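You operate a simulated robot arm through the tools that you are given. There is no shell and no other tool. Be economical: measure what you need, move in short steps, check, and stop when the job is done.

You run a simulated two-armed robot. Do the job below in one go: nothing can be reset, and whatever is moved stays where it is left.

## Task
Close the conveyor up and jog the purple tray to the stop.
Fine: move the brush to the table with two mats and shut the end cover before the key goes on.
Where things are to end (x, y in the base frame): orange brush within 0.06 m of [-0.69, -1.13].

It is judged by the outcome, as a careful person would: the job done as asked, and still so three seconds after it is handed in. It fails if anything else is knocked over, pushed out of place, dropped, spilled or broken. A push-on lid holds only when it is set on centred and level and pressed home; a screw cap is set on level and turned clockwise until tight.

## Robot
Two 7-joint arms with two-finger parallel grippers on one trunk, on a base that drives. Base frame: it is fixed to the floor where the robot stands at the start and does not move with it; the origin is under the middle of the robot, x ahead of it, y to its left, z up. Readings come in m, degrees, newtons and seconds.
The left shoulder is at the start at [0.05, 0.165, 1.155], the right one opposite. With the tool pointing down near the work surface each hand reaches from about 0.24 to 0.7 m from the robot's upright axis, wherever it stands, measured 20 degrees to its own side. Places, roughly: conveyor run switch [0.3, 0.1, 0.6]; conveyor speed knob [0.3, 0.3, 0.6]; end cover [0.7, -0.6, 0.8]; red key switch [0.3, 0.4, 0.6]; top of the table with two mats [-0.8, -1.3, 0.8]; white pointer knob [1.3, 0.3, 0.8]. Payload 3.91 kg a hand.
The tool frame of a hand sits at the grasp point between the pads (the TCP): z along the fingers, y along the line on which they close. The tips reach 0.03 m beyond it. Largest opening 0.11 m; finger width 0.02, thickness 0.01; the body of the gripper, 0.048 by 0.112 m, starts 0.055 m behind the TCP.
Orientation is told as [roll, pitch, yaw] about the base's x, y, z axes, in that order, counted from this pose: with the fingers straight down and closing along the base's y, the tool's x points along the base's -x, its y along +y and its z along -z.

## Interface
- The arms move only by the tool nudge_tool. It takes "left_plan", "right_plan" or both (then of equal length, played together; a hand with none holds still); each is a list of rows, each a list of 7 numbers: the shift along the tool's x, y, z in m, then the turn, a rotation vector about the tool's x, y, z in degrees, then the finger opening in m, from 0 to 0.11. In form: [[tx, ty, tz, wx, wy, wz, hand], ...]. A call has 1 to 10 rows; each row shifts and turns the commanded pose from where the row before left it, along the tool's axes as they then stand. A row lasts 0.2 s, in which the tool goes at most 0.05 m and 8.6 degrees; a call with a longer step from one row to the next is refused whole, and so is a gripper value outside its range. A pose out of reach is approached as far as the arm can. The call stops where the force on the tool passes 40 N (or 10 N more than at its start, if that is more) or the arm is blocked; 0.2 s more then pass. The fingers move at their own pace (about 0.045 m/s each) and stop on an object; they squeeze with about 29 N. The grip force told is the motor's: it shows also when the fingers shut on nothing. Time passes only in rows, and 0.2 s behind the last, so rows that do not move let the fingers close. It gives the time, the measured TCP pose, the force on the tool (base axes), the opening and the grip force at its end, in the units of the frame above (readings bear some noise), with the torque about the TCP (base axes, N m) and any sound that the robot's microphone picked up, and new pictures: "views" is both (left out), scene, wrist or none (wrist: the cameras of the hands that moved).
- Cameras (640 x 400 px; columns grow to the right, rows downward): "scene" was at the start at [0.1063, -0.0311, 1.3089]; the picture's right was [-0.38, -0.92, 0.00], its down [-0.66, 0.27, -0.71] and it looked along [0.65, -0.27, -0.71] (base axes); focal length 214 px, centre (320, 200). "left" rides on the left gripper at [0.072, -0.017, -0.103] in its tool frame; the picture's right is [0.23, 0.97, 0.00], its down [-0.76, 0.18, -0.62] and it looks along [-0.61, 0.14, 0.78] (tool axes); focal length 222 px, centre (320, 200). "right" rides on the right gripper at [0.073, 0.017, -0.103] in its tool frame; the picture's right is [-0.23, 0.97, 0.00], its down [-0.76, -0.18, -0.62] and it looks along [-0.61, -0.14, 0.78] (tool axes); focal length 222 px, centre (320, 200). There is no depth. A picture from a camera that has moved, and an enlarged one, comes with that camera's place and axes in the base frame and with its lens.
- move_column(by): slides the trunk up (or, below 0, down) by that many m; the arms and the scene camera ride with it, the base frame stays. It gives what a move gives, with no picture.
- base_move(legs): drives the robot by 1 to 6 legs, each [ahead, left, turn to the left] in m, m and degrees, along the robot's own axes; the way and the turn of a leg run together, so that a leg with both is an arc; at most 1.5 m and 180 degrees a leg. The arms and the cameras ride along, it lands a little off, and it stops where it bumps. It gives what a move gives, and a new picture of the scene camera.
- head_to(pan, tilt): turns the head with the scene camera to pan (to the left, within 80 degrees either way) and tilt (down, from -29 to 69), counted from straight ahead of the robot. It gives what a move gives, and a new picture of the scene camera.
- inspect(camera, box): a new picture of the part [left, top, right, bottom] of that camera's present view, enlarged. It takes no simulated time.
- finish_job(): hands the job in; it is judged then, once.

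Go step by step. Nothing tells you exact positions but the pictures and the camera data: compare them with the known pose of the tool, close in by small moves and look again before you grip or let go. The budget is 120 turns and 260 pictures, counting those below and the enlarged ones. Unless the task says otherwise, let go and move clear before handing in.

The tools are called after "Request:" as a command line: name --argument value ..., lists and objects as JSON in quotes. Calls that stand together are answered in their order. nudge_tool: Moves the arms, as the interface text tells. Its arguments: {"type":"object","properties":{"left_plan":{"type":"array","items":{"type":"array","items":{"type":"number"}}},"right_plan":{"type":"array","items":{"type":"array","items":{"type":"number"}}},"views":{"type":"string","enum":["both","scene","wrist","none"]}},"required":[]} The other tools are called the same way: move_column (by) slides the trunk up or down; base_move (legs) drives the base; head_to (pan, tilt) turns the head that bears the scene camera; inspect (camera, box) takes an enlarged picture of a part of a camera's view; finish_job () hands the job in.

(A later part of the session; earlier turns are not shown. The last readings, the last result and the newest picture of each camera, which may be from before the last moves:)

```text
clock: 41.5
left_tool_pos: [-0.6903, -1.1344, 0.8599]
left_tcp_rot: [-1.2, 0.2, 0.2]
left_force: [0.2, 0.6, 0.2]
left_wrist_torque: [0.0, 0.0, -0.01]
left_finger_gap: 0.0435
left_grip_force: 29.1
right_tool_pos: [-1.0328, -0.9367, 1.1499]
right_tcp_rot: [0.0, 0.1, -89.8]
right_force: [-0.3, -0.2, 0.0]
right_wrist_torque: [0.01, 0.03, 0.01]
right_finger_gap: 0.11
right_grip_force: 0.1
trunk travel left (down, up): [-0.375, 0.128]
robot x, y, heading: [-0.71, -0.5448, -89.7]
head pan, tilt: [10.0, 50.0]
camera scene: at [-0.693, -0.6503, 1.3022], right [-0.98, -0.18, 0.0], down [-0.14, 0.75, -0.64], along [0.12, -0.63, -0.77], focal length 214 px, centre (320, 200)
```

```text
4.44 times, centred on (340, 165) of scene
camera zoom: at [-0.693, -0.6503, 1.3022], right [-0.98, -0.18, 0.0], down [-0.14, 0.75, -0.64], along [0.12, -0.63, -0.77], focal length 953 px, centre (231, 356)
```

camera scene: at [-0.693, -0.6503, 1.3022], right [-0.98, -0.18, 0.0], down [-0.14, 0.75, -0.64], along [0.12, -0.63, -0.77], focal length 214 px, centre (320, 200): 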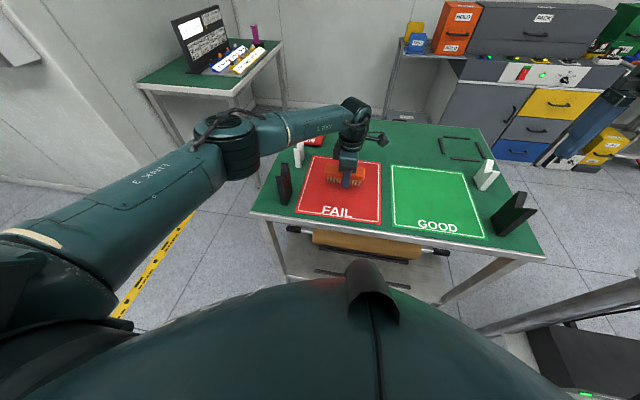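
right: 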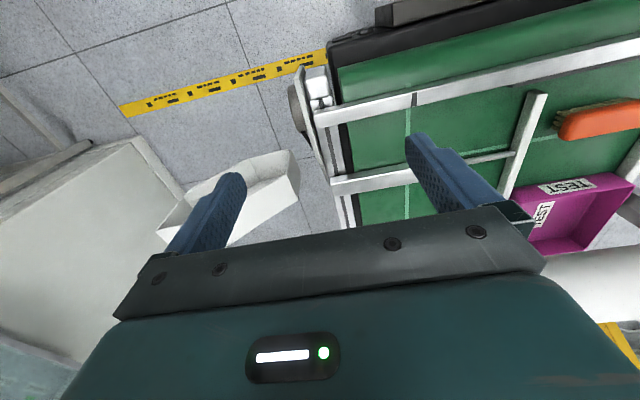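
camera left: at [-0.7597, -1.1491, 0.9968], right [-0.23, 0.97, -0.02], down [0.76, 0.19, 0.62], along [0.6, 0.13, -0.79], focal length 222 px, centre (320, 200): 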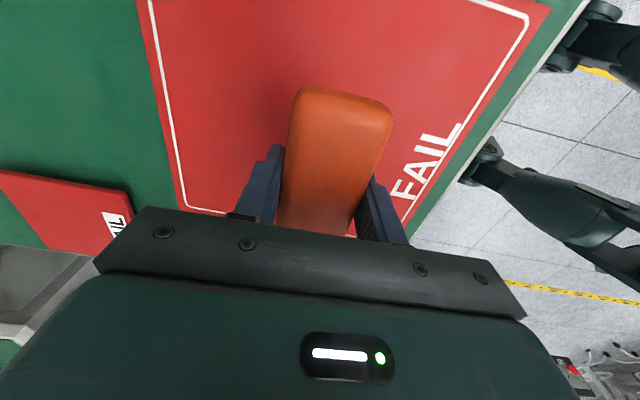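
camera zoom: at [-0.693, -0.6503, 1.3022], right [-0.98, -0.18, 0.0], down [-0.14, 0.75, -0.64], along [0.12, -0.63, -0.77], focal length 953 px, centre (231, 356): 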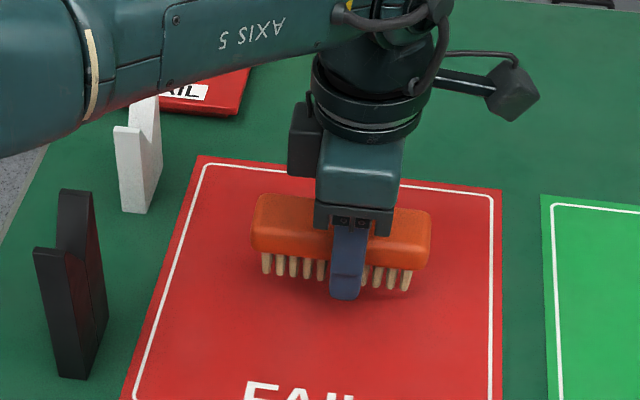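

Request:
nudge_tool --left_plan '[[0, 0, 0.007, 0, 0, 0, 0.02], [0, 0, 0.006, 0, 0, 0, 0.02], [0, 0, 0.005, 0, 0, 0, 0.02]]' --views "none"

Request:
inspect --camera "scene" --box '[280, 120, 400, 210]'

```text
clock: 42.3
left_tool_pos: [-0.6898, -1.1355, 0.8392]
left_tcp_rot: [-1.2, 0.2, 0.1]
left_force: [-0.3, -0.1, 0.1]
left_wrist_torque: [-0.01, 0.0, -0.04]
left_finger_gap: 0.0435
left_grip_force: 28.9
right_tool_pos: [-1.033, -0.9357, 1.1504]
right_tcp_rot: [0.1, 0.0, -89.8]
right_force: [-0.5, 0.2, 0.0]
right_wrist_torque: [0.02, 0.02, 0.0]
right_finger_gap: 0.1099
right_grip_force: 0.0
trunk travel left (down, up): [-0.375, 0.128]
robot x, y, heading: [-0.7088, -0.5443, -90.0]
head pan, tilt: [10.0, 50.0]
```

```text
4.44 times, centred on (340, 165) of scene
camera zoom: at [-0.6931, -0.6503, 1.3022], right [-0.98, -0.18, 0.0], down [-0.14, 0.75, -0.64], along [0.12, -0.63, -0.77], focal length 953 px, centre (231, 356)
```

zoom: 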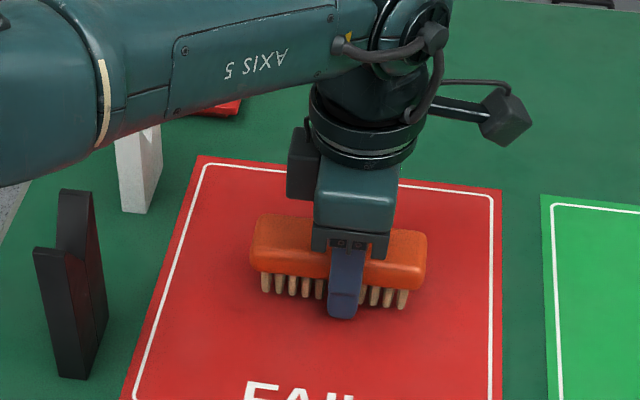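

Request:
nudge_tool --left_plan '[[0, 0, 0.004, 0, 0, 0, 0.02], [0, 0, 0.004, 0, 0, 0, 0.02], [0, 0, 0.004, 0, 0, 0, 0.02]]' --views "none"

Request:
inspect --camera "scene" --box '[280, 120, 400, 210]'

```text
clock: 43.1
left_tool_pos: [-0.689, -1.1352, 0.8308]
left_tcp_rot: [-1.3, 0.1, 0.2]
left_force: [0.0, 1.9, 12.8]
left_wrist_torque: [0.33, -0.61, 0.02]
left_finger_gap: 0.0436
left_grip_force: 28.8
right_tool_pos: [-1.0317, -0.9355, 1.1506]
right_tcp_rot: [0.0, 0.0, -89.8]
right_force: [-0.9, -0.4, -0.3]
right_wrist_torque: [-0.01, 0.01, 0.01]
right_finger_gap: 0.1102
right_grip_force: 0.2
trunk travel left (down, up): [-0.375, 0.128]
robot x, y, heading: [-0.7078, -0.5431, -89.4]
head pan, tilt: [10.0, 50.0]
```

```text
4.44 times, centred on (340, 165) of scene
camera zoom: at [-0.6931, -0.6489, 1.3027], right [-0.98, -0.18, 0.0], down [-0.14, 0.75, -0.64], along [0.12, -0.63, -0.77], focal length 953 px, centre (231, 356)
```

zoom: 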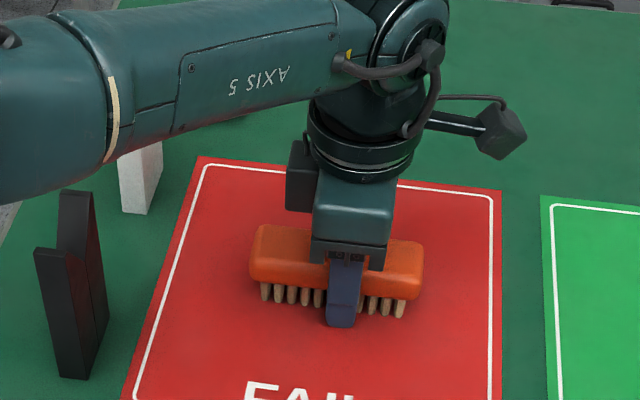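

The brush touches the mat (12.8 N up). I let go, lift straight up and draw back.

Request:
nudge_tool --left_plan '[[0, 0, -0.001, 0, 0, 0, 0.07], [0, 0, 0, 0, 0, 0, 0.07], [0, 0, 0, 0, 0, 0, 0.07], [0, 0, -0.03, 0, 0, 0, 0.07], [0, 0, -0.045, 0, 0, 0, 0.07], [0, 0, -0.045, 0, 0, 0, 0.07], [0, 0, -0.045, 0, 0, 0, 0.07], [0, 0, -0.045, 0, 0, 0, 0.07], [0, 0.04, -0.02, 0, 0, 0, 0.07], [0, 0.04, -0.02, 0, 0, 0, 0.07]]' --views "both"

```text
clock: 45.3
left_tool_pos: [-0.6902, -1.0494, 1.0769]
left_tcp_rot: [-1.3, 0.1, 0.2]
left_force: [-0.6, -0.2, 0.3]
left_wrist_torque: [0.0, 0.03, 0.0]
left_finger_gap: 0.07
left_grip_force: 0.0
right_tool_pos: [-1.0324, -0.9345, 1.1499]
right_tcp_rot: [-0.1, -0.1, -89.8]
right_force: [1.2, -0.3, -0.7]
right_wrist_torque: [-0.03, 0.01, 0.02]
right_finger_gap: 0.1097
right_grip_force: 0.0
trunk travel left (down, up): [-0.375, 0.128]
robot x, y, heading: [-0.7128, -0.5462, -89.8]
head pan, tilt: [10.0, 50.0]
camera scene: at [-0.693, -0.6497, 1.3023], right [-0.98, -0.18, 0.0], down [-0.14, 0.75, -0.64], along [0.12, -0.63, -0.77], focal length 214 px, centre (320, 200)
camera left: at [-0.7623, -1.0646, 1.1811], right [-0.23, 0.97, -0.02], down [0.76, 0.19, 0.62], along [0.6, 0.13, -0.79], focal length 222 px, centre (320, 200)
```

scene: 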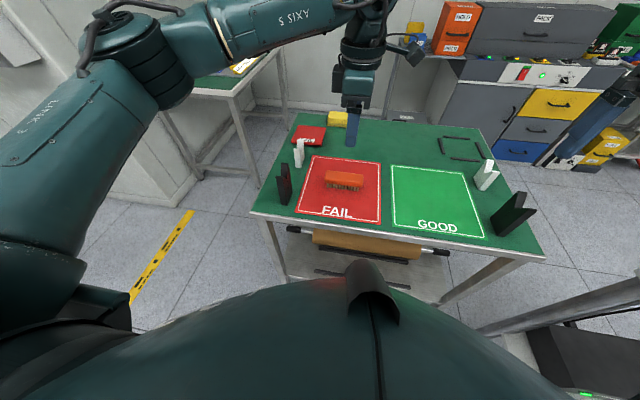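
left: 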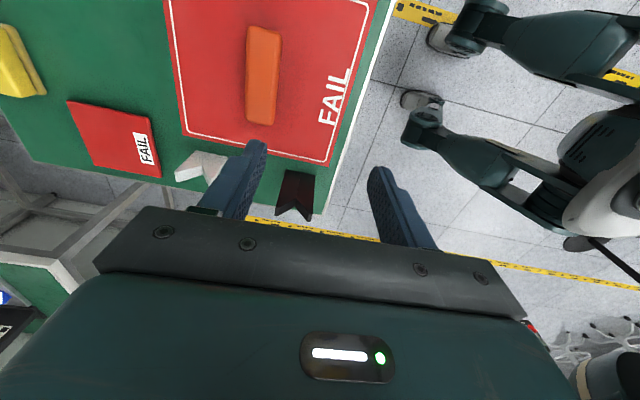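

The brush rests on the red mat at the target. Now I go back toward the conveyor, standing to the right to study the end cover.

Request:
base_move --legs '[[-0.5, 0, 0], [0, 0, 90], [0.4, -0.25, 0]]'

Request:
head_to --pan -20 --tilt 35

Request:
inspect --camera "scene" --box '[120, 60, 440, 260]'

```text
clock: 54.5
left_tool_pos: [0.1993, -0.2524, 1.0766]
left_tcp_rot: [-1.0, 0.3, 91.8]
left_force: [0.4, -0.1, -0.4]
left_wrist_torque: [0.0, 0.02, 0.0]
left_finger_gap: 0.0699
left_grip_force: 0.2
right_tool_pos: [0.0939, -0.5972, 1.149]
right_tcp_rot: [-0.1, 0.0, 1.8]
right_force: [0.2, 0.0, -0.4]
right_wrist_torque: [0.0, 0.01, 0.01]
right_finger_gap: 0.1099
right_grip_force: 0.1
trunk travel left (down, up): [-0.375, 0.128]
robot x, y, heading: [-0.3045, -0.2846, 1.6]
head pan, tilt: [10.0, 50.0]
camera scene: at [-0.1976, -0.2671, 1.3022], right [0.2, -0.98, 0.0], down [-0.75, -0.16, -0.64], along [0.63, 0.13, -0.77], focal length 214 px, centre (320, 200)
```

scene: 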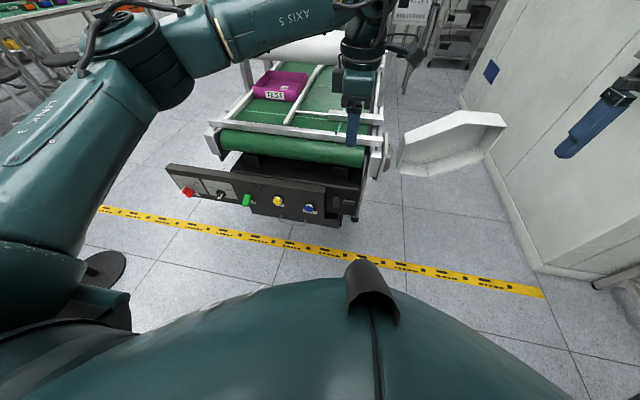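

```text
clock: 55.5
left_tool_pos: [0.2008, -0.2519, 1.0767]
left_tcp_rot: [-1.2, 0.1, 91.8]
left_force: [0.5, -0.5, 0.8]
left_wrist_torque: [-0.02, 0.0, -0.03]
left_finger_gap: 0.07
left_grip_force: 0.0
right_tool_pos: [0.0947, -0.597, 1.1489]
right_tcp_rot: [0.1, -0.1, 1.6]
right_force: [-0.4, -0.3, -0.6]
right_wrist_torque: [-0.01, -0.04, 0.0]
right_finger_gap: 0.1098
right_grip_force: 0.0
trunk travel left (down, up): [-0.375, 0.128]
robot x, y, heading: [-0.305, -0.2823, 1.9]
head pan, tilt: [-20.0, 35.0]
camera scene: at [-0.1897, -0.31, 1.3239], right [-0.31, -0.95, 0.0], down [-0.55, 0.18, -0.82], along [0.78, -0.25, -0.57], focal length 214 px, centre (320, 200)
```

scene: 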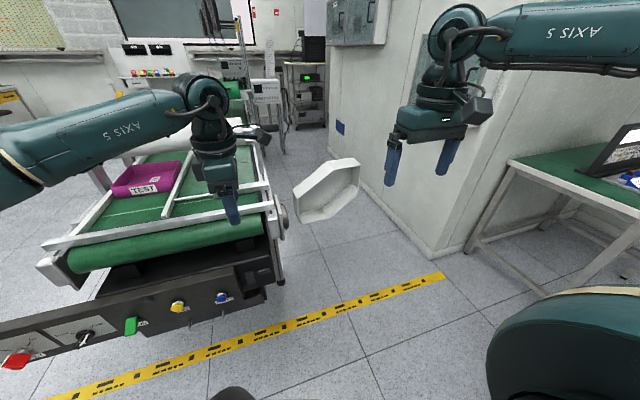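

```text
2.00 times, centred on (280, 160) of scene
camera zoom: at [-0.1897, -0.31, 1.3239], right [-0.31, -0.95, 0.0], down [-0.55, 0.18, -0.82], along [0.78, -0.25, -0.57], focal length 429 px, centre (400, 280)
```

zoom: 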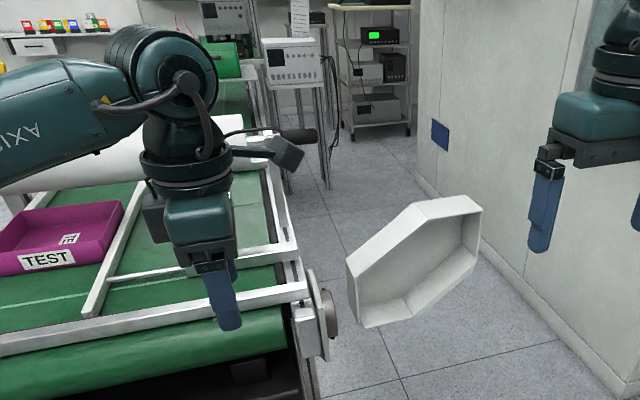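

The end cover looks like a box lid swung open away from the conveyor's right side plate (hinge on its conveyor side). I take further views to triangulate it.

Request:
inspect --camera "right" --box '[0, 0, 640, 400]'

Request:
base_move --legs '[[0.2, -0.3, 20]]'

Request:
head_to --pan 0 --tilt 45

Request:
inspect --camera "right" --box '[0, 0, 640, 400]'

```text
1.00 times, centred on (320, 200) of right
camera zoom: at [0.0216, -0.58, 1.2524], right [0.2, 0.98, 0.0], down [0.77, -0.15, 0.62], along [0.61, -0.12, -0.78], focal length 222 px, centre (320, 200)
```

zoom: 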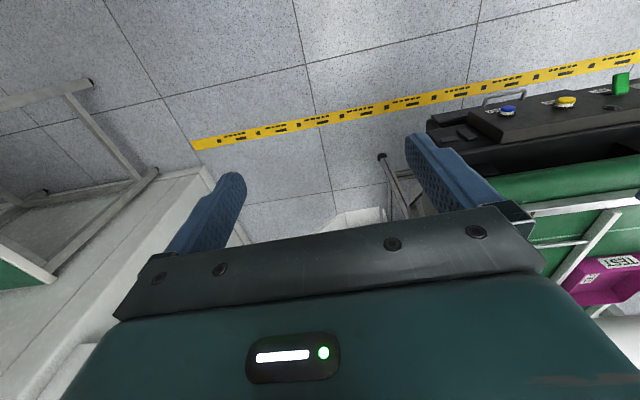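

```text
clock: 57.8
left_tool_pos: [0.4102, -0.335, 1.0764]
left_tcp_rot: [-1.0, 0.2, 111.5]
left_force: [0.7, -0.1, 0.1]
left_wrist_torque: [0.01, 0.0, 0.01]
left_finger_gap: 0.0699
left_grip_force: 0.0
right_tool_pos: [0.4271, -0.6968, 1.1487]
right_tcp_rot: [0.0, 0.0, 21.6]
right_force: [-0.1, 0.0, 0.4]
right_wrist_torque: [-0.01, -0.01, 0.0]
right_finger_gap: 0.1099
right_grip_force: 0.1
trunk travel left (down, up): [-0.375, 0.128]
robot x, y, heading: [-0.0495, -0.5353, 21.7]
head pan, tilt: [-20.0, 35.0]
camera scene: at [0.0631, -0.5236, 1.3239], right [0.03, -1.0, 0.0], down [-0.57, -0.02, -0.82], along [0.82, 0.02, -0.57], focal length 214 px, centre (320, 200)
```

scene: 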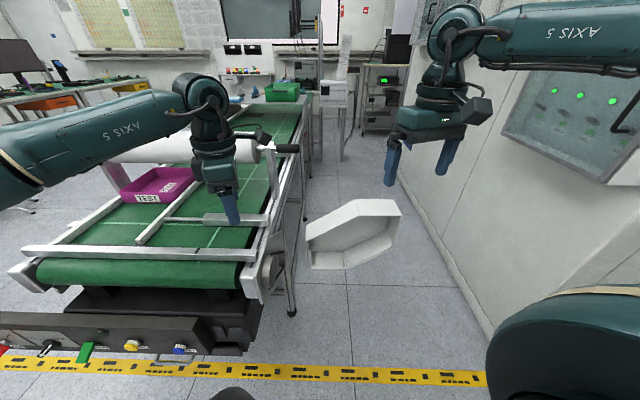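

```text
clock: 58.6
left_tool_pos: [0.4103, -0.3349, 1.0761]
left_tcp_rot: [-1.1, 0.2, 111.6]
left_force: [0.5, 0.1, 0.5]
left_wrist_torque: [-0.01, 0.02, 0.02]
left_finger_gap: 0.0702
left_grip_force: 0.1
right_tool_pos: [0.4278, -0.6956, 1.1483]
right_tcp_rot: [0.0, -0.1, 21.4]
right_force: [-0.1, 1.0, -0.4]
right_wrist_torque: [0.01, 0.01, 0.04]
right_finger_gap: 0.1103
right_grip_force: 0.1
trunk travel left (down, up): [-0.375, 0.128]
robot x, y, heading: [-0.056, -0.5371, 21.7]
head pan, tilt: [0.0, 45.0]
camera scene: at [0.0503, -0.496, 1.3092], right [0.37, -0.93, 0.0], down [-0.66, -0.26, -0.71], along [0.66, 0.26, -0.71], focal length 214 px, centre (320, 200)
```

scene: 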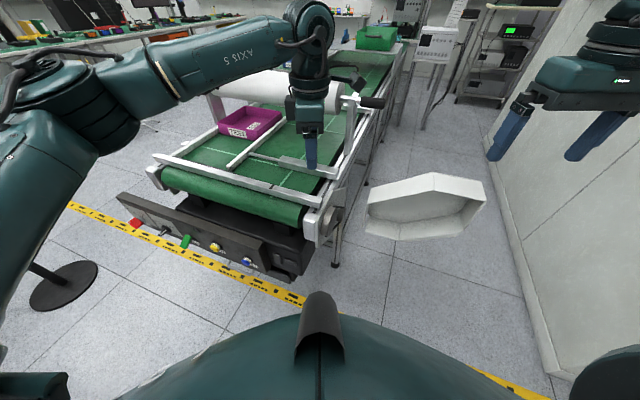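

```text
1.00 times, centred on (320, 200) of right
camera zoom: at [0.3532, -0.7051, 1.2524], right [-0.15, 0.99, 0.0], down [0.77, 0.11, 0.62], along [0.62, 0.09, -0.78], focal length 222 px, centre (320, 200)
```

zoom: 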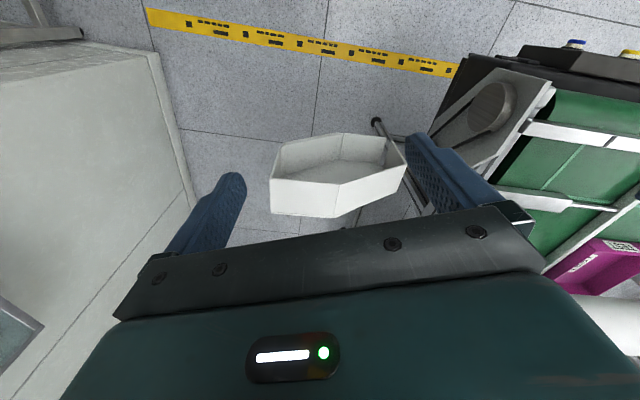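

Request:
inspect --camera "scene" --box '[290, 140, 510, 280]'

Request:
inspect --camera "right" --box '[240, 60, 560, 240]'

Request:
inspect --camera "left" --box '[0, 0, 640, 400]'

```text
2.86 times, centred on (400, 210) of scene
camera zoom: at [0.0503, -0.496, 1.3092], right [0.37, -0.93, 0.0], down [-0.66, -0.26, -0.71], along [0.66, 0.26, -0.71], focal length 613 px, centre (91, 171)
```

zoom: 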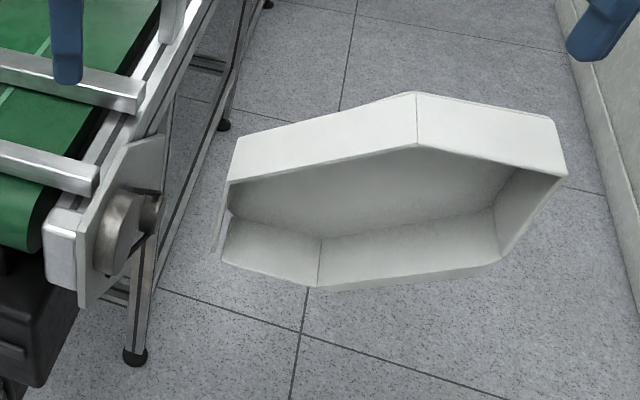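

```text
2.00 times, centred on (400, 150) of right
camera zoom: at [0.3532, -0.7051, 1.2524], right [-0.15, 0.99, 0.0], down [0.77, 0.11, 0.62], along [0.62, 0.09, -0.78], focal length 444 px, centre (160, 300)
```

zoom: 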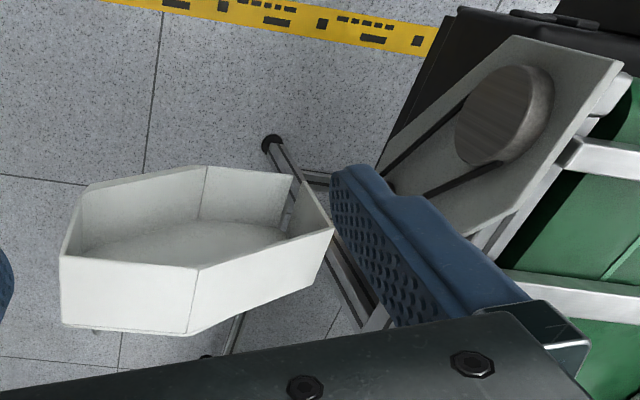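

```text
1.00 times, centred on (320, 200) of left
camera zoom: at [0.4497, -0.3971, 1.1806], right [-0.82, -0.57, -0.02], down [-0.46, 0.64, 0.62], along [-0.34, 0.52, -0.79], focal length 222 px, centre (320, 200)
```

zoom: 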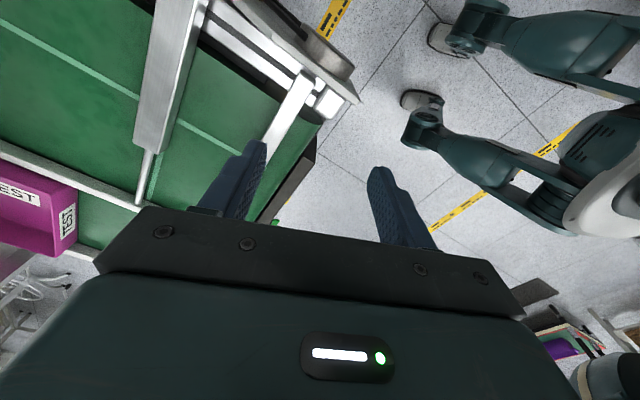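

Triangulated: the open cover's rim is in the plane x≈0.59, spanning y −0.47 to −0.765 and z 0.60–0.89, hinged about a vertical axis near (0.66, −0.46). It should close by swinging its far end toward −x and then +y. I move the left arm aside and shift right so the right hand can reach behind it.

Request:
nudge_tool --left_plan '[[-0.04, 0, -0.01, 0, 0, 0, 0.07], [-0.04, 0, -0.01, 0, 0, 0, 0.07], [-0.04, 0, -0.01, 0, 0, 0, 0.07], [-0.04, 0, -0.01, 0, 0, 0, 0.07], [-0.04, 0, -0.01, 0, 0, 0, 0.07], [-0.04, 0, 0, 0, 0, 0, 0.07]]' --right_plan '[[0, 0, 0, 0, 0, 0, 0.0], [0, 0, 0, 0, 0, 0, 0.0], [0, 0, 0, 0, 0, 0, 0.0], [0, 0, 0, 0, 0, 0, 0.0], [0, 0, 0, 0, 0, 0, 0.0], [0, 0, 0, 0, 0, 0, 0.0]]' --views "none"

Request:
base_move --legs '[[0, -0.27, -5]]'

Request:
inspect --camera "right" --box '[0, 0, 640, 400]'

```text
clock: 60.0
left_tool_pos: [0.3206, -0.112, 1.1262]
left_tcp_rot: [-1.1, 0.2, 111.4]
left_force: [-0.3, 0.3, 0.4]
left_wrist_torque: [0.02, 0.01, -0.01]
left_finger_gap: 0.0699
left_grip_force: 0.2
right_tool_pos: [0.426, -0.695, 1.1496]
right_tcp_rot: [-0.1, -0.1, 21.5]
right_force: [0.6, -0.3, 0.9]
right_wrist_torque: [0.01, 0.03, -0.01]
right_finger_gap: 0.0
right_grip_force: 14.4
trunk travel left (down, up): [-0.375, 0.128]
robot x, y, heading: [-0.0541, -0.5382, 21.8]
head pan, tilt: [0.0, 45.0]
```

```text
clock: 61.9
left_tool_pos: [0.4442, -0.4005, 1.1262]
left_tcp_rot: [-1.2, 0.2, 106.6]
left_force: [0.2, -1.2, 0.3]
left_wrist_torque: [0.01, -0.02, -0.01]
left_finger_gap: 0.0699
left_grip_force: 0.1
right_tool_pos: [0.4999, -0.9902, 1.1495]
right_tcp_rot: [0.1, -0.1, 16.7]
right_force: [0.0, -0.1, -0.6]
right_wrist_torque: [0.01, -0.03, 0.0]
right_finger_gap: 0.0
right_grip_force: 29.1
trunk travel left (down, up): [-0.375, 0.128]
robot x, y, heading: [0.0319, -0.7883, 16.7]
head pan, tilt: [0.0, 45.0]
camera scene: at [0.1418, -0.7593, 1.3091], right [0.29, -0.96, 0.0], down [-0.68, -0.2, -0.71], along [0.68, 0.2, -0.71], focal length 214 px, centre (320, 200)
```

scene: 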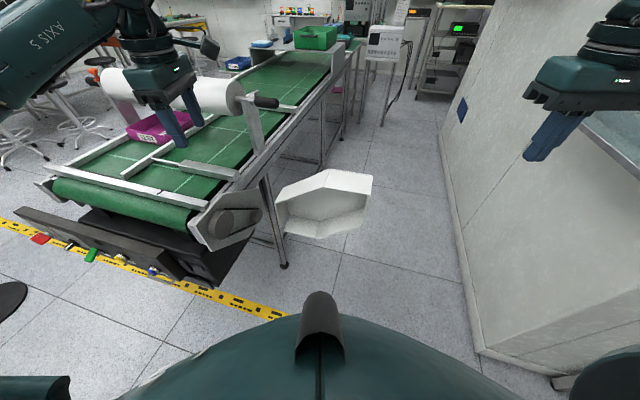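

```text
1.00 times, centred on (320, 200) of right
camera zoom: at [0.4259, -0.9934, 1.2523], right [-0.06, 1.0, 0.0], down [0.78, 0.05, 0.62], along [0.62, 0.04, -0.78], focal length 222 px, centre (320, 200)
```

zoom: 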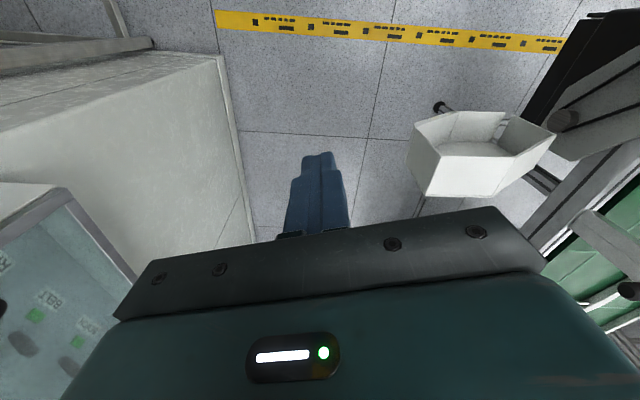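

Request:
inspect --camera "scene" --box '[180, 150, 390, 280]'

Request:
inspect --camera "right" --box '[380, 60, 640, 230]'

```text
3.05 times, centred on (285, 215) of scene
camera zoom: at [0.1418, -0.7593, 1.3091], right [0.29, -0.96, 0.0], down [-0.68, -0.2, -0.71], along [0.68, 0.2, -0.71], focal length 654 px, centre (427, 154)
```

zoom: 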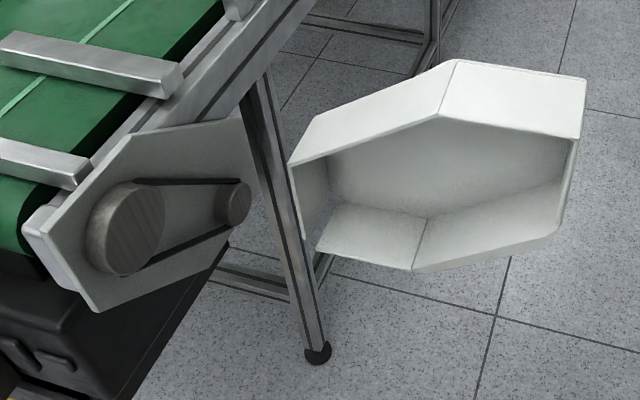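

```text
2.35 times, centred on (510, 145) of right
camera zoom: at [0.4259, -0.9934, 1.2523], right [-0.06, 1.0, 0.0], down [0.78, 0.05, 0.62], along [0.62, 0.04, -0.78], focal length 523 px, centre (-127, 329)
```

zoom: 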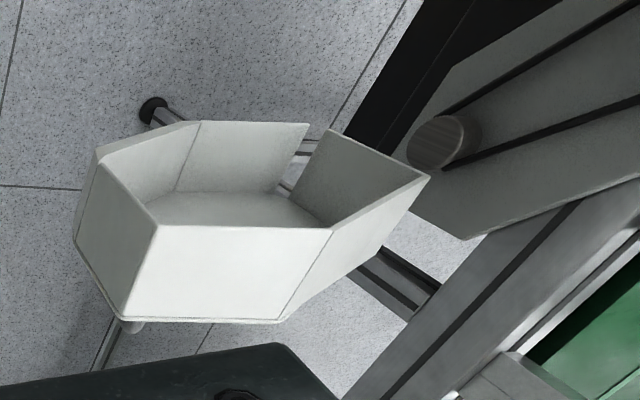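

The hinge axis is near (0.63, −0.44) and there is a small knob at the back. I edge forward 8 cm and bring the closed right hand high over to a point behind the cover (0.755, −0.68).

Request:
base_move --legs '[[0.08, 0, 0]]'

Request:
nudge_tool --right_plan '[[-0.0316, 0.028, 0, 0, 0, 0, 0.0], [-0.0316, 0.028, 0, 0, 0, 0, 0.0], [-0.0316, 0.028, 0, 0, 0, 0, 0.0], [-0.0316, 0.028, 0, 0, 0, 0, 0.0], [-0.0316, 0.028, 0, 0, 0, 0, 0.0], [-0.0316, 0.028, 0, 0, 0, 0, 0.0], [-0.0316, 0.028, 0, 0, 0, 0, 0.0], [-0.0316, 0.028, 0, 0, 0, 0, 0.0]]' --views "both"

```text
clock: 63.0
left_tool_pos: [0.5235, -0.3761, 1.1267]
left_tcp_rot: [-1.1, 0.2, 106.6]
left_force: [1.7, -0.8, -0.6]
left_wrist_torque: [0.01, 0.01, 0.0]
left_finger_gap: 0.0704
left_grip_force: 0.0
right_tool_pos: [0.579, -0.9662, 1.15]
right_tcp_rot: [0.0, 0.0, 16.7]
right_force: [-0.6, 0.0, 0.2]
right_wrist_torque: [0.02, -0.02, -0.02]
right_finger_gap: 0.0001
right_grip_force: 29.1
trunk travel left (down, up): [-0.375, 0.128]
robot x, y, heading: [0.1118, -0.7673, 16.8]
head pan, tilt: [0.0, 45.0]
camera scene: at [0.22, -0.7351, 1.309], right [0.29, -0.96, 0.0], down [-0.68, -0.2, -0.71], along [0.68, 0.2, -0.71], focal length 214 px, centre (320, 200)
```

scene: 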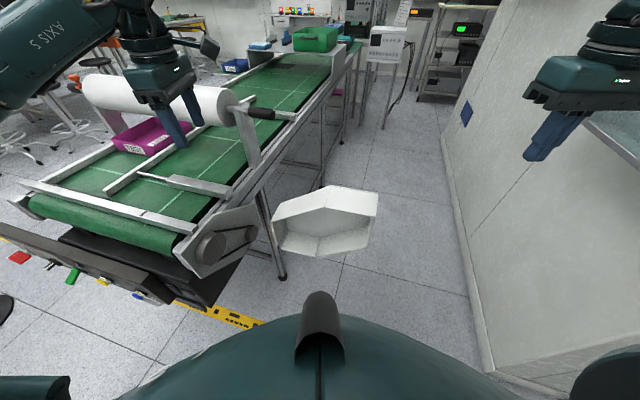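

```text
clock: 64.8
left_tool_pos: [0.5218, -0.3776, 1.1265]
left_tcp_rot: [-1.2, 0.3, 106.7]
left_force: [0.6, -0.1, 0.4]
left_wrist_torque: [0.02, 0.01, 0.02]
left_finger_gap: 0.07
left_grip_force: 0.1
right_tool_pos: [0.6723, -0.8027, 1.1249]
right_tcp_rot: [0.0, -0.1, 16.6]
right_force: [0.6, -0.5, 0.0]
right_wrist_torque: [0.0, 0.05, 0.02]
right_finger_gap: 0.0002
right_grip_force: 28.9
right hand out of reach, approached as far as the arm can: row 5, 6, 7, 8
trunk travel left (down, up): [-0.375, 0.128]
robot x, y, heading: [0.1112, -0.7691, 16.6]
head pan, tilt: [0.0, 45.0]
camera scene: at [0.2194, -0.7354, 1.3091], right [0.29, -0.96, 0.0], down [-0.68, -0.2, -0.71], along [0.68, 0.2, -0.71], focal length 214 px, centre (320, 200)
camera right: at [0.5985, -0.8052, 1.2287], right [-0.06, 1.0, 0.0], down [0.78, 0.05, 0.62], along [0.62, 0.04, -0.78], focal length 222 px, centre (320, 200)
```

scene: 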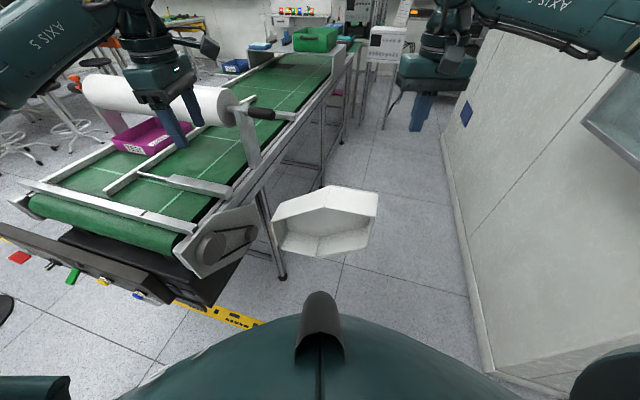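
right: 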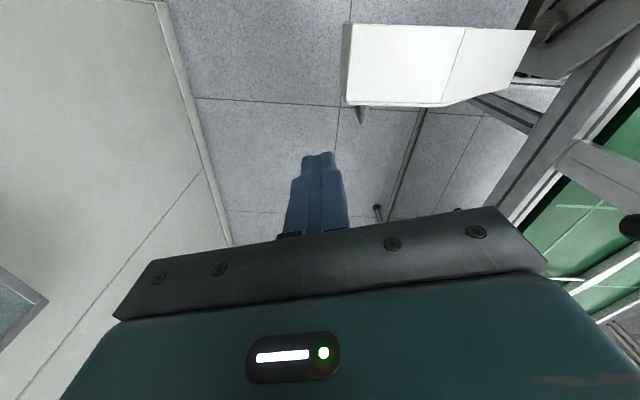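

At this height the arm is short of reach. I lower to z≈0.97 (still clear above the cover) and go on behind it.

Request:
nudge_tool --right_plan '[[0, 0, 0.04, 0, 0, 0, 0.0], [0, 0, 0.04, 0, 0, 0, 0.0], [0, 0, 0.04, 0, 0, 0, 0.0], [0, 0, 0.03, 0, 0, 0, 0.0], [-0.031, 0.028, 0, 0, 0, 0, 0.0], [-0.031, 0.028, 0, 0, 0, 0, 0.0], [-0.031, 0.028, 0, 0, 0, 0, 0.0], [-0.031, 0.028, 0, 0, 0, 0, 0.0]]' --views "both"

```text
clock: 66.6
left_tool_pos: [0.5226, -0.3773, 1.1253]
left_tcp_rot: [-1.3, 0.1, 106.6]
left_force: [0.2, -0.4, 0.5]
left_wrist_torque: [-0.03, 0.0, 0.03]
left_finger_gap: 0.0698
left_grip_force: 0.0
right_tool_pos: [0.6691, -0.8016, 1.0069]
right_tcp_rot: [0.0, -0.2, 16.7]
right_force: [-0.2, -0.5, -0.1]
right_wrist_torque: [0.02, 0.01, 0.01]
right_finger_gap: 0.0001
right_grip_force: 29.4
right hand out of reach, approached as far as the arm can: row 4, 5, 6, 7, 8
trunk travel left (down, up): [-0.375, 0.128]
robot x, y, heading: [0.1116, -0.7682, 16.8]
head pan, tilt: [0.0, 45.0]
camera scene: at [0.2191, -0.7353, 1.3091], right [0.29, -0.96, 0.0], down [-0.68, -0.2, -0.71], along [0.68, 0.2, -0.71], focal length 214 px, centre (320, 200)
camera right: at [0.5957, -0.8039, 1.1092], right [-0.06, 1.0, 0.0], down [0.78, 0.05, 0.62], along [0.62, 0.04, -0.78], focal length 222 px, centre (320, 200)
```

scene: 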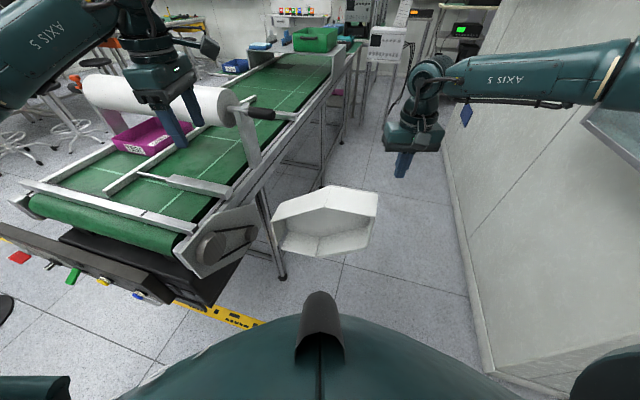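
right: 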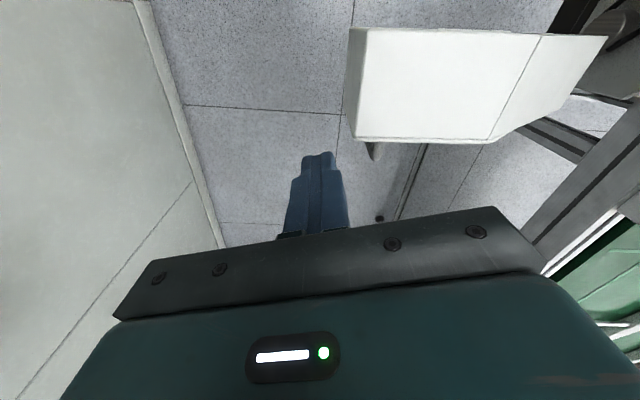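

Request:
nudge_tool --right_plan '[[0, 0, 0.03, 0, 0, 0, 0.0], [0, 0, 0.03, 0, 0, 0, 0.0]]' --views "none"

Request:
nudge_tool --right_plan '[[-0.03, 0, 0, 0, 0, 0, 0.0], [-0.03, 0, 0, 0, 0, 0, 0.0]]' --views "none"

```text
clock: 67.2
left_tool_pos: [0.522, -0.3775, 1.1265]
left_tcp_rot: [-1.3, 0.2, 106.6]
left_force: [-0.3, 0.4, -0.6]
left_wrist_torque: [0.02, 0.02, -0.05]
left_finger_gap: 0.0701
left_grip_force: 0.1
right_tool_pos: [0.6607, -0.8138, 0.949]
right_tcp_rot: [0.1, -0.1, 16.7]
right_force: [-0.6, 0.4, -0.6]
right_wrist_torque: [0.01, -0.02, 0.0]
right_finger_gap: 0.0
right_grip_force: 28.9
right hand out of reach, approached as far as the arm can: row 1, 2
trunk travel left (down, up): [-0.375, 0.128]
robot x, y, heading: [0.1118, -0.7674, 16.6]
head pan, tilt: [0.0, 45.0]
```

```text
clock: 67.8
left_tool_pos: [0.5237, -0.3771, 1.1272]
left_tcp_rot: [-1.2, 0.2, 106.6]
left_force: [1.0, -0.3, 0.2]
left_wrist_torque: [0.01, 0.01, 0.0]
left_finger_gap: 0.0701
left_grip_force: 0.1
right_tool_pos: [0.6928, -0.8297, 0.9672]
right_tcp_rot: [0.1, -0.2, 16.7]
right_force: [0.1, 0.6, 0.0]
right_wrist_torque: [0.0, -0.01, 0.0]
right_finger_gap: 0.0
right_grip_force: 28.9
right hand out of reach, approached as far as the arm can: row 1, 2
trunk travel left (down, up): [-0.375, 0.128]
robot x, y, heading: [0.1125, -0.766, 16.8]
head pan, tilt: [0.0, 45.0]
```

The limit seems to be a wrist-angle one, so I rotate the right hand by −60° and try again.

Request:
nudge_tool --right_plan '[[0, 0, 0, 0, 0, 8.5, 0.0], [0, 0, 0, 0, 0, 8.5, 0.0], [0, 0, 0, 0, 0, 8.5, 0.0], [0, 0, 0, 0, 0, 8.5, 0.0], [0, 0, 0, 0, 0, 8.5, 0.0], [0, 0, 0, 0, 0, 8.5, 0.0], [0, 0, 0, 0, 0, 8.5, 0.0]]' --views "none"

```text
clock: 69.4
left_tool_pos: [0.5207, -0.3772, 1.1268]
left_tcp_rot: [-1.3, 0.2, 106.5]
left_force: [-0.9, -0.5, 0.3]
left_wrist_torque: [-0.02, 0.0, 0.0]
left_finger_gap: 0.0701
left_grip_force: 0.1
right_tool_pos: [0.6936, -0.8311, 0.9676]
right_tcp_rot: [0.0, -0.1, -43.0]
right_force: [-0.3, -0.8, -0.4]
right_wrist_torque: [0.01, 0.0, 0.0]
right_finger_gap: 0.0002
right_grip_force: 28.7
trunk travel left (down, up): [-0.375, 0.128]
robot x, y, heading: [0.1108, -0.7636, 16.8]
head pan, tilt: [0.0, 45.0]
```

Request:
nudge_tool --right_plan '[[0.0, 0.04, 0, 0, 0, 0, 0.0], [0.0, 0.04, 0, 0, 0, 0, 0.0], [0.03, 0.03, 0, 0, 0, 0, 0.0], [0.02, 0.035, 0, 0, 0, 0, 0.0], [0.015, 0.03, 0, 0, 0, 0, 0.0]]' --views "both"

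```text
clock: 70.6
left_tool_pos: [0.522, -0.3778, 1.1258]
left_tcp_rot: [-1.2, 0.3, 106.6]
left_force: [-0.2, 0.4, 0.4]
left_wrist_torque: [-0.01, 0.04, 0.01]
left_finger_gap: 0.0699
left_grip_force: 0.0
right_tool_pos: [0.6632, -0.7983, 1.0067]
right_tcp_rot: [0.1, -0.1, -42.8]
right_force: [0.5, 1.0, -0.1]
right_wrist_torque: [-0.02, 0.03, 0.0]
right_finger_gap: 0.0001
right_grip_force: 29.1
right hand out of reach, approached as far as the arm can: row 1, 2, 3, 4, 5
trunk travel left (down, up): [-0.375, 0.128]
robot x, y, heading: [0.11, -0.7702, 16.8]
head pan, tilt: [0.0, 45.0]
camera scene: at [0.219, -0.7353, 1.3091], right [0.29, -0.96, 0.0], down [-0.68, -0.2, -0.71], along [0.68, 0.2, -0.71], focal length 214 px, centre (320, 200)
camera right: at [0.6216, -0.7334, 1.1095], right [0.83, 0.56, 0.0], down [0.44, -0.65, 0.62], along [0.35, -0.52, -0.78], focal length 222 px, centre (320, 200)
```

scene: 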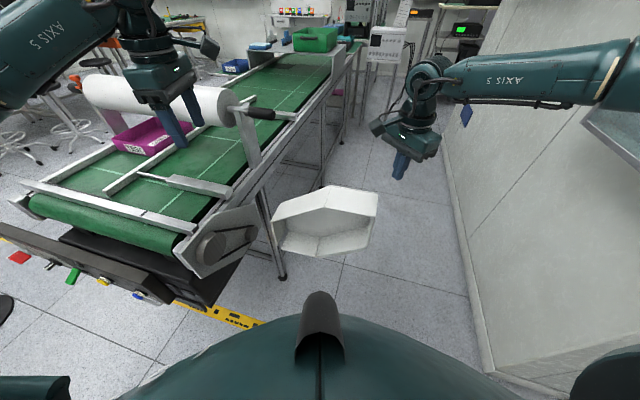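
right: 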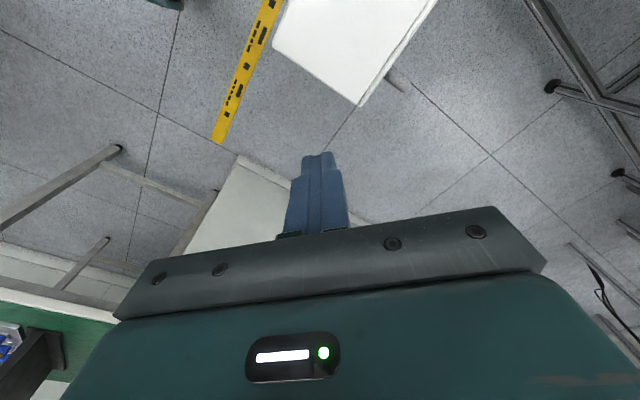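

The right arm can't extend there in this stance. I retract it a little, turn the base left to about 60° and move further right so the back of the cover falls in comfortable reach.

Request:
nudge_tool --right_plan '[[-0.01, -0.04, -0.02, 0, 0, 0, 0.0], [-0.01, -0.04, -0.02, 0, 0, 0, 0.0], [-0.01, -0.04, -0.02, 0, 0, 0, 0.0], [-0.005, -0.04, 0, 0, 0, 0, 0.0]]' --views "none"

Request:
base_move --legs '[[0, 0, 43], [-0.09, -0.3, 0]]'

Request:
inspect --camera "right" --box '[0, 0, 640, 400]'

```text
clock: 71.6
left_tool_pos: [0.5218, -0.3774, 1.1266]
left_tcp_rot: [-1.2, 0.2, 106.6]
left_force: [0.7, -0.3, 0.4]
left_wrist_torque: [0.05, 0.01, 0.02]
left_finger_gap: 0.0701
left_grip_force: 0.1
right_tool_pos: [0.5802, -0.9383, 1.0656]
right_tcp_rot: [0.1, -0.1, -42.9]
right_force: [-0.2, 0.1, 0.0]
right_wrist_torque: [0.03, -0.01, 0.02]
right_finger_gap: 0.0002
right_grip_force: 29.1
trunk travel left (down, up): [-0.375, 0.128]
robot x, y, heading: [0.11, -0.769, 16.9]
head pan, tilt: [0.0, 45.0]
```

```text
clock: 75.7
left_tool_pos: [0.3569, -0.428, 1.1258]
left_tcp_rot: [-1.3, 0.3, 149.8]
left_force: [0.1, -0.3, 0.9]
left_wrist_torque: [0.03, 0.02, -0.02]
left_finger_gap: 0.07
left_grip_force: 0.1
right_tool_pos: [0.783, -0.7958, 1.0663]
right_tcp_rot: [0.1, -0.1, 0.4]
right_force: [0.2, -1.5, 0.0]
right_wrist_torque: [0.01, -0.01, -0.02]
right_finger_gap: 0.0
right_grip_force: 28.7
trunk travel left (down, up): [-0.375, 0.128]
robot x, y, heading: [0.3212, -0.989, 59.9]
head pan, tilt: [0.0, 45.0]
camera scene: at [0.3812, -0.898, 1.3092], right [0.87, -0.5, 0.0], down [-0.35, -0.61, -0.71], along [0.35, 0.61, -0.71], focal length 214 px, centre (320, 200)
```

scene: 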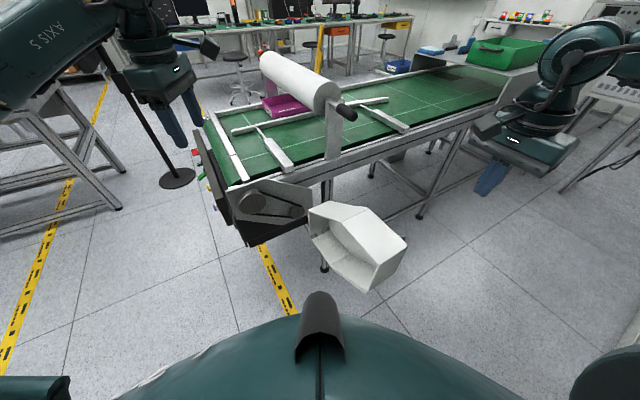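

```text
1.00 times, centred on (320, 200) of right
camera zoom: at [0.7097, -0.7777, 1.1688], right [0.22, 0.98, 0.0], down [0.76, -0.17, 0.62], along [0.61, -0.14, -0.78], focal length 222 px, centre (320, 200)
```

zoom: 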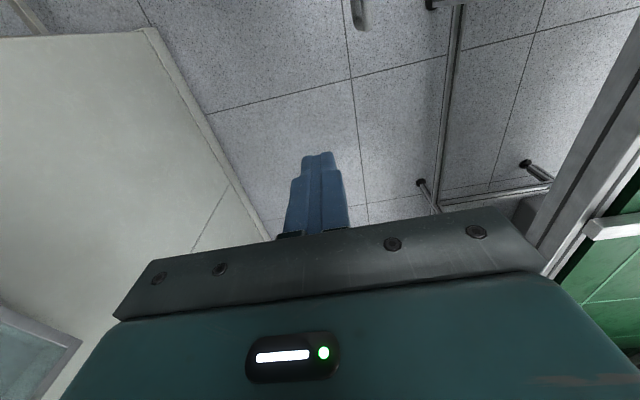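

The hand is already behind the cover, near its handle (about 0.715, −0.734). I go to (0.765, −0.665) and lower to z≈0.865.

Request:
nudge_tool --right_plan '[[0.005, 0.045, 0, 0, 0, 0, 0.0], [0.005, 0.045, 0, 0, 0, 0, 0.0], [0.005, 0.042, 0, 0, 0, 0, 0.0], [0, 0, 0.045, 0, 0, 0, 0.0], [0, 0, 0.045, 0, 0, 0, 0.0], [0, 0, 0.045, 0, 0, 0, 0.0], [0, 0, 0.045, 0, 0, 0, 0.0], [0, 0, 0.02, 0, 0, 0, 0.0]]' --views "both"

```text
clock: 77.5
left_tool_pos: [0.3565, -0.4269, 1.1265]
left_tcp_rot: [-1.2, 0.1, 149.8]
left_force: [-0.4, 0.7, 0.9]
left_wrist_torque: [0.01, 0.0, 0.02]
left_finger_gap: 0.0701
left_grip_force: 0.1
right_tool_pos: [0.771, -0.6861, 0.8839]
right_tcp_rot: [0.1, -0.1, 0.5]
right_force: [0.1, 0.3, -1.0]
right_wrist_torque: [0.01, 0.0, -0.04]
right_finger_gap: 0.0
right_grip_force: 29.2
right hand out of reach, approached as far as the arm can: row 7, 8
trunk travel left (down, up): [-0.375, 0.128]
robot x, y, heading: [0.3247, -0.9931, 59.6]
head pan, tilt: [0.0, 45.0]
camera scene: at [0.381, -0.8975, 1.3091], right [0.87, -0.5, 0.0], down [-0.35, -0.61, -0.71], along [0.35, 0.61, -0.71], focal length 214 px, centre (320, 200)
camera right: at [0.6976, -0.6682, 0.986], right [0.22, 0.98, 0.0], down [0.76, -0.17, 0.62], along [0.61, -0.14, -0.78], focal length 222 px, centre (320, 200)
```

scene: 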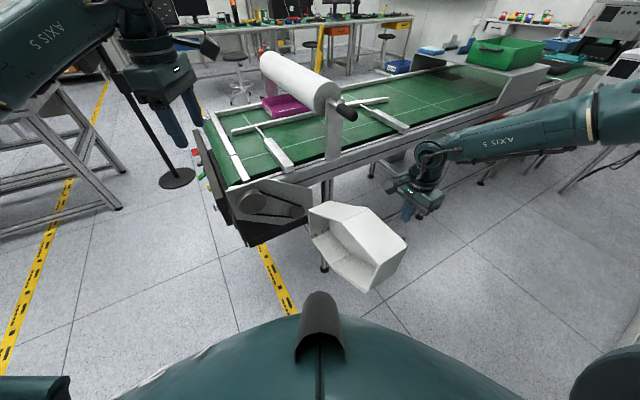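
right: 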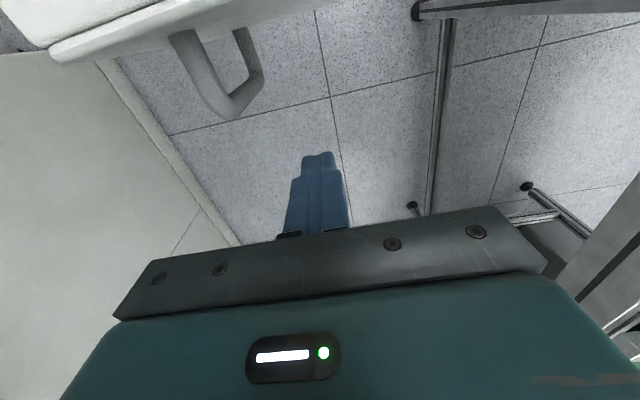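

I can see the D-handle on the back face. I lower the trunk 3 cm to get the fingertips well below the cover's top edge, then start pushing toward −x.

Request:
move_column --by -0.03

Request:
nudge_tool --right_plan '[[0.03, 0, 0, 0, 0, 0, 0.0], [0.03, 0, 0, 0, 0, 0, 0.0], [0.02, 0, 0, 0, 0, 0, 0.0], [0.015, 0, 0, 0, 0, 0, 0.0], [0.015, 0, 0, 0, 0, 0, 0.0]]' --views "both"

```text
clock: 78.2
left_tool_pos: [0.3555, -0.4263, 1.0968]
left_tcp_rot: [-1.3, 0.2, 149.9]
left_force: [-0.4, -1.5, 0.1]
left_wrist_torque: [0.0, 0.01, 0.01]
left_finger_gap: 0.07
left_grip_force: 0.0
right_tool_pos: [0.7694, -0.6855, 0.8536]
right_tcp_rot: [0.1, 0.0, 0.3]
right_force: [0.0, 0.4, -0.4]
right_wrist_torque: [-0.02, 0.02, 0.0]
right_finger_gap: 0.0
right_grip_force: 29.4
trunk travel left (down, up): [-0.345, 0.158]
robot x, y, heading: [0.3217, -0.9939, 59.9]
head pan, tilt: [0.0, 45.0]
```

```text
clock: 79.4
left_tool_pos: [0.3568, -0.4281, 1.0958]
left_tcp_rot: [-1.2, 0.2, 149.9]
left_force: [0.1, -1.1, -0.2]
left_wrist_torque: [-0.01, -0.01, -0.01]
left_finger_gap: 0.0698
left_grip_force: 0.2
right_tool_pos: [0.6724, -0.7114, 0.8727]
right_tcp_rot: [0.2, -0.1, 0.3]
right_force: [-0.2, -0.3, 0.6]
right_wrist_torque: [0.0, 0.01, 0.0]
right_finger_gap: 0.0
right_grip_force: 29.4
right hand out of reach, approached as far as the arm can: row 1, 2, 3, 4, 5
trunk travel left (down, up): [-0.345, 0.158]
robot x, y, heading: [0.3236, -0.9953, 60.0]
head pan, tilt: [0.0, 45.0]
camera scene: at [0.3808, -0.8976, 1.2792], right [0.87, -0.5, 0.0], down [-0.35, -0.61, -0.71], along [0.35, 0.61, -0.71], focal length 214 px, centre (320, 200)
camera right: at [0.5989, -0.6933, 0.9744], right [0.22, 0.98, 0.0], down [0.76, -0.18, 0.62], along [0.61, -0.14, -0.78], focal length 222 px, centre (320, 200)
```

scene: 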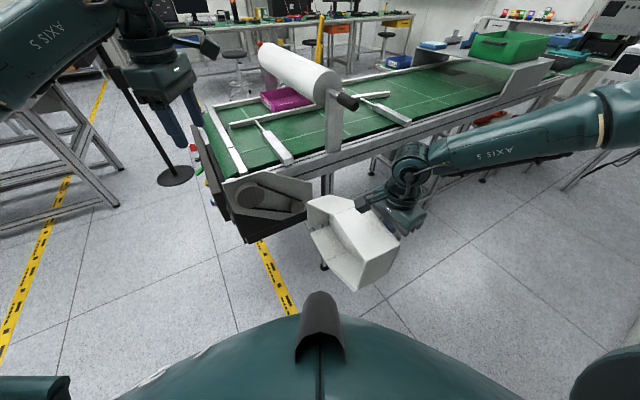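
right: 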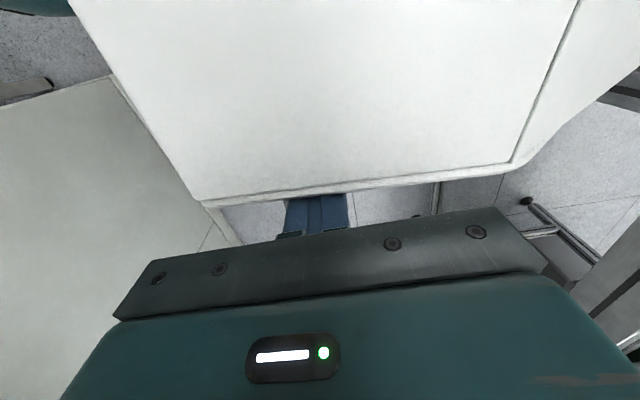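

The cover is swinging with very little force. I continue pulling toward −x.

Request:
nudge_tool --right_plan '[[0.03, -0.005, 0.005, 0, 0, 0, 0.0], [0.03, 0, 0.005, 0, 0, 0, 0.0], [0.03, 0, 0, 0, 0, 0, 0.0], [0.03, 0, 0, 0, 0, 0, 0.0]]' --views "both"

```text
clock: 79.8
left_tool_pos: [0.3546, -0.4269, 1.0964]
left_tcp_rot: [-1.2, 0.2, 149.9]
left_force: [-0.3, -0.3, -0.2]
left_wrist_torque: [0.06, -0.02, -0.01]
left_finger_gap: 0.07
left_grip_force: 0.0
right_tool_pos: [0.656, -0.7129, 0.875]
right_tcp_rot: [1.8, -0.2, 0.0]
right_force: [1.5, 12.5, -8.8]
right_wrist_torque: [0.23, -0.11, -0.12]
right_finger_gap: 0.0
right_grip_force: 29.0
right hand out of reach, approached as far as the arm can: row 1, 2
trunk travel left (down, up): [-0.345, 0.158]
robot x, y, heading: [0.3252, -0.9928, 59.9]
head pan, tilt: [0.0, 45.0]
stopped in row 2 (right hand): the force on the tool passed its limit (the readings are from after the stop); the commanded pose is now the measured one
camera scene: at [0.3807, -0.8972, 1.279], right [0.87, -0.5, 0.0], down [-0.35, -0.61, -0.71], along [0.35, 0.61, -0.71], focal length 214 px, centre (320, 200)
camera right: at [0.5829, -0.6984, 0.978], right [0.23, 0.97, 0.03], down [0.76, -0.2, 0.62], along [0.61, -0.12, -0.78], focal length 222 px, centre (320, 200)
```

scene: 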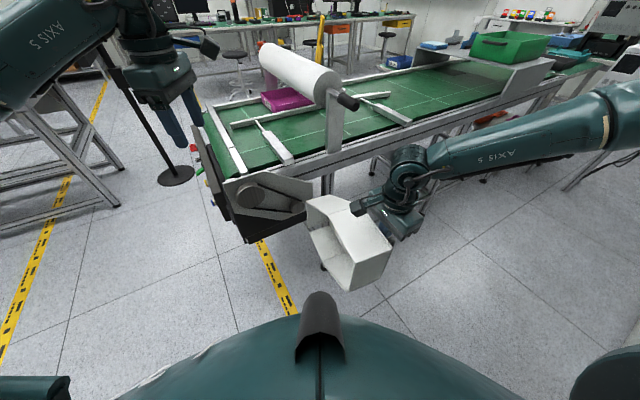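
right: 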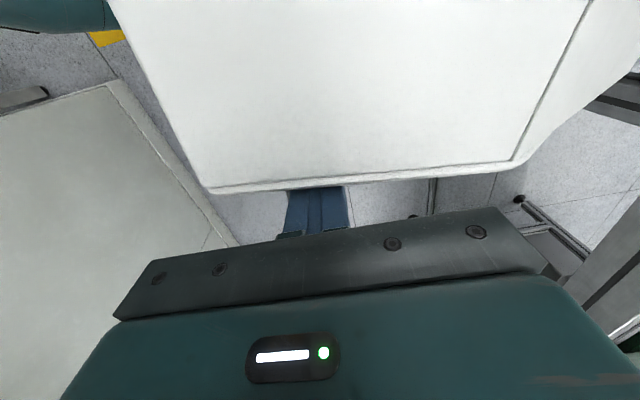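

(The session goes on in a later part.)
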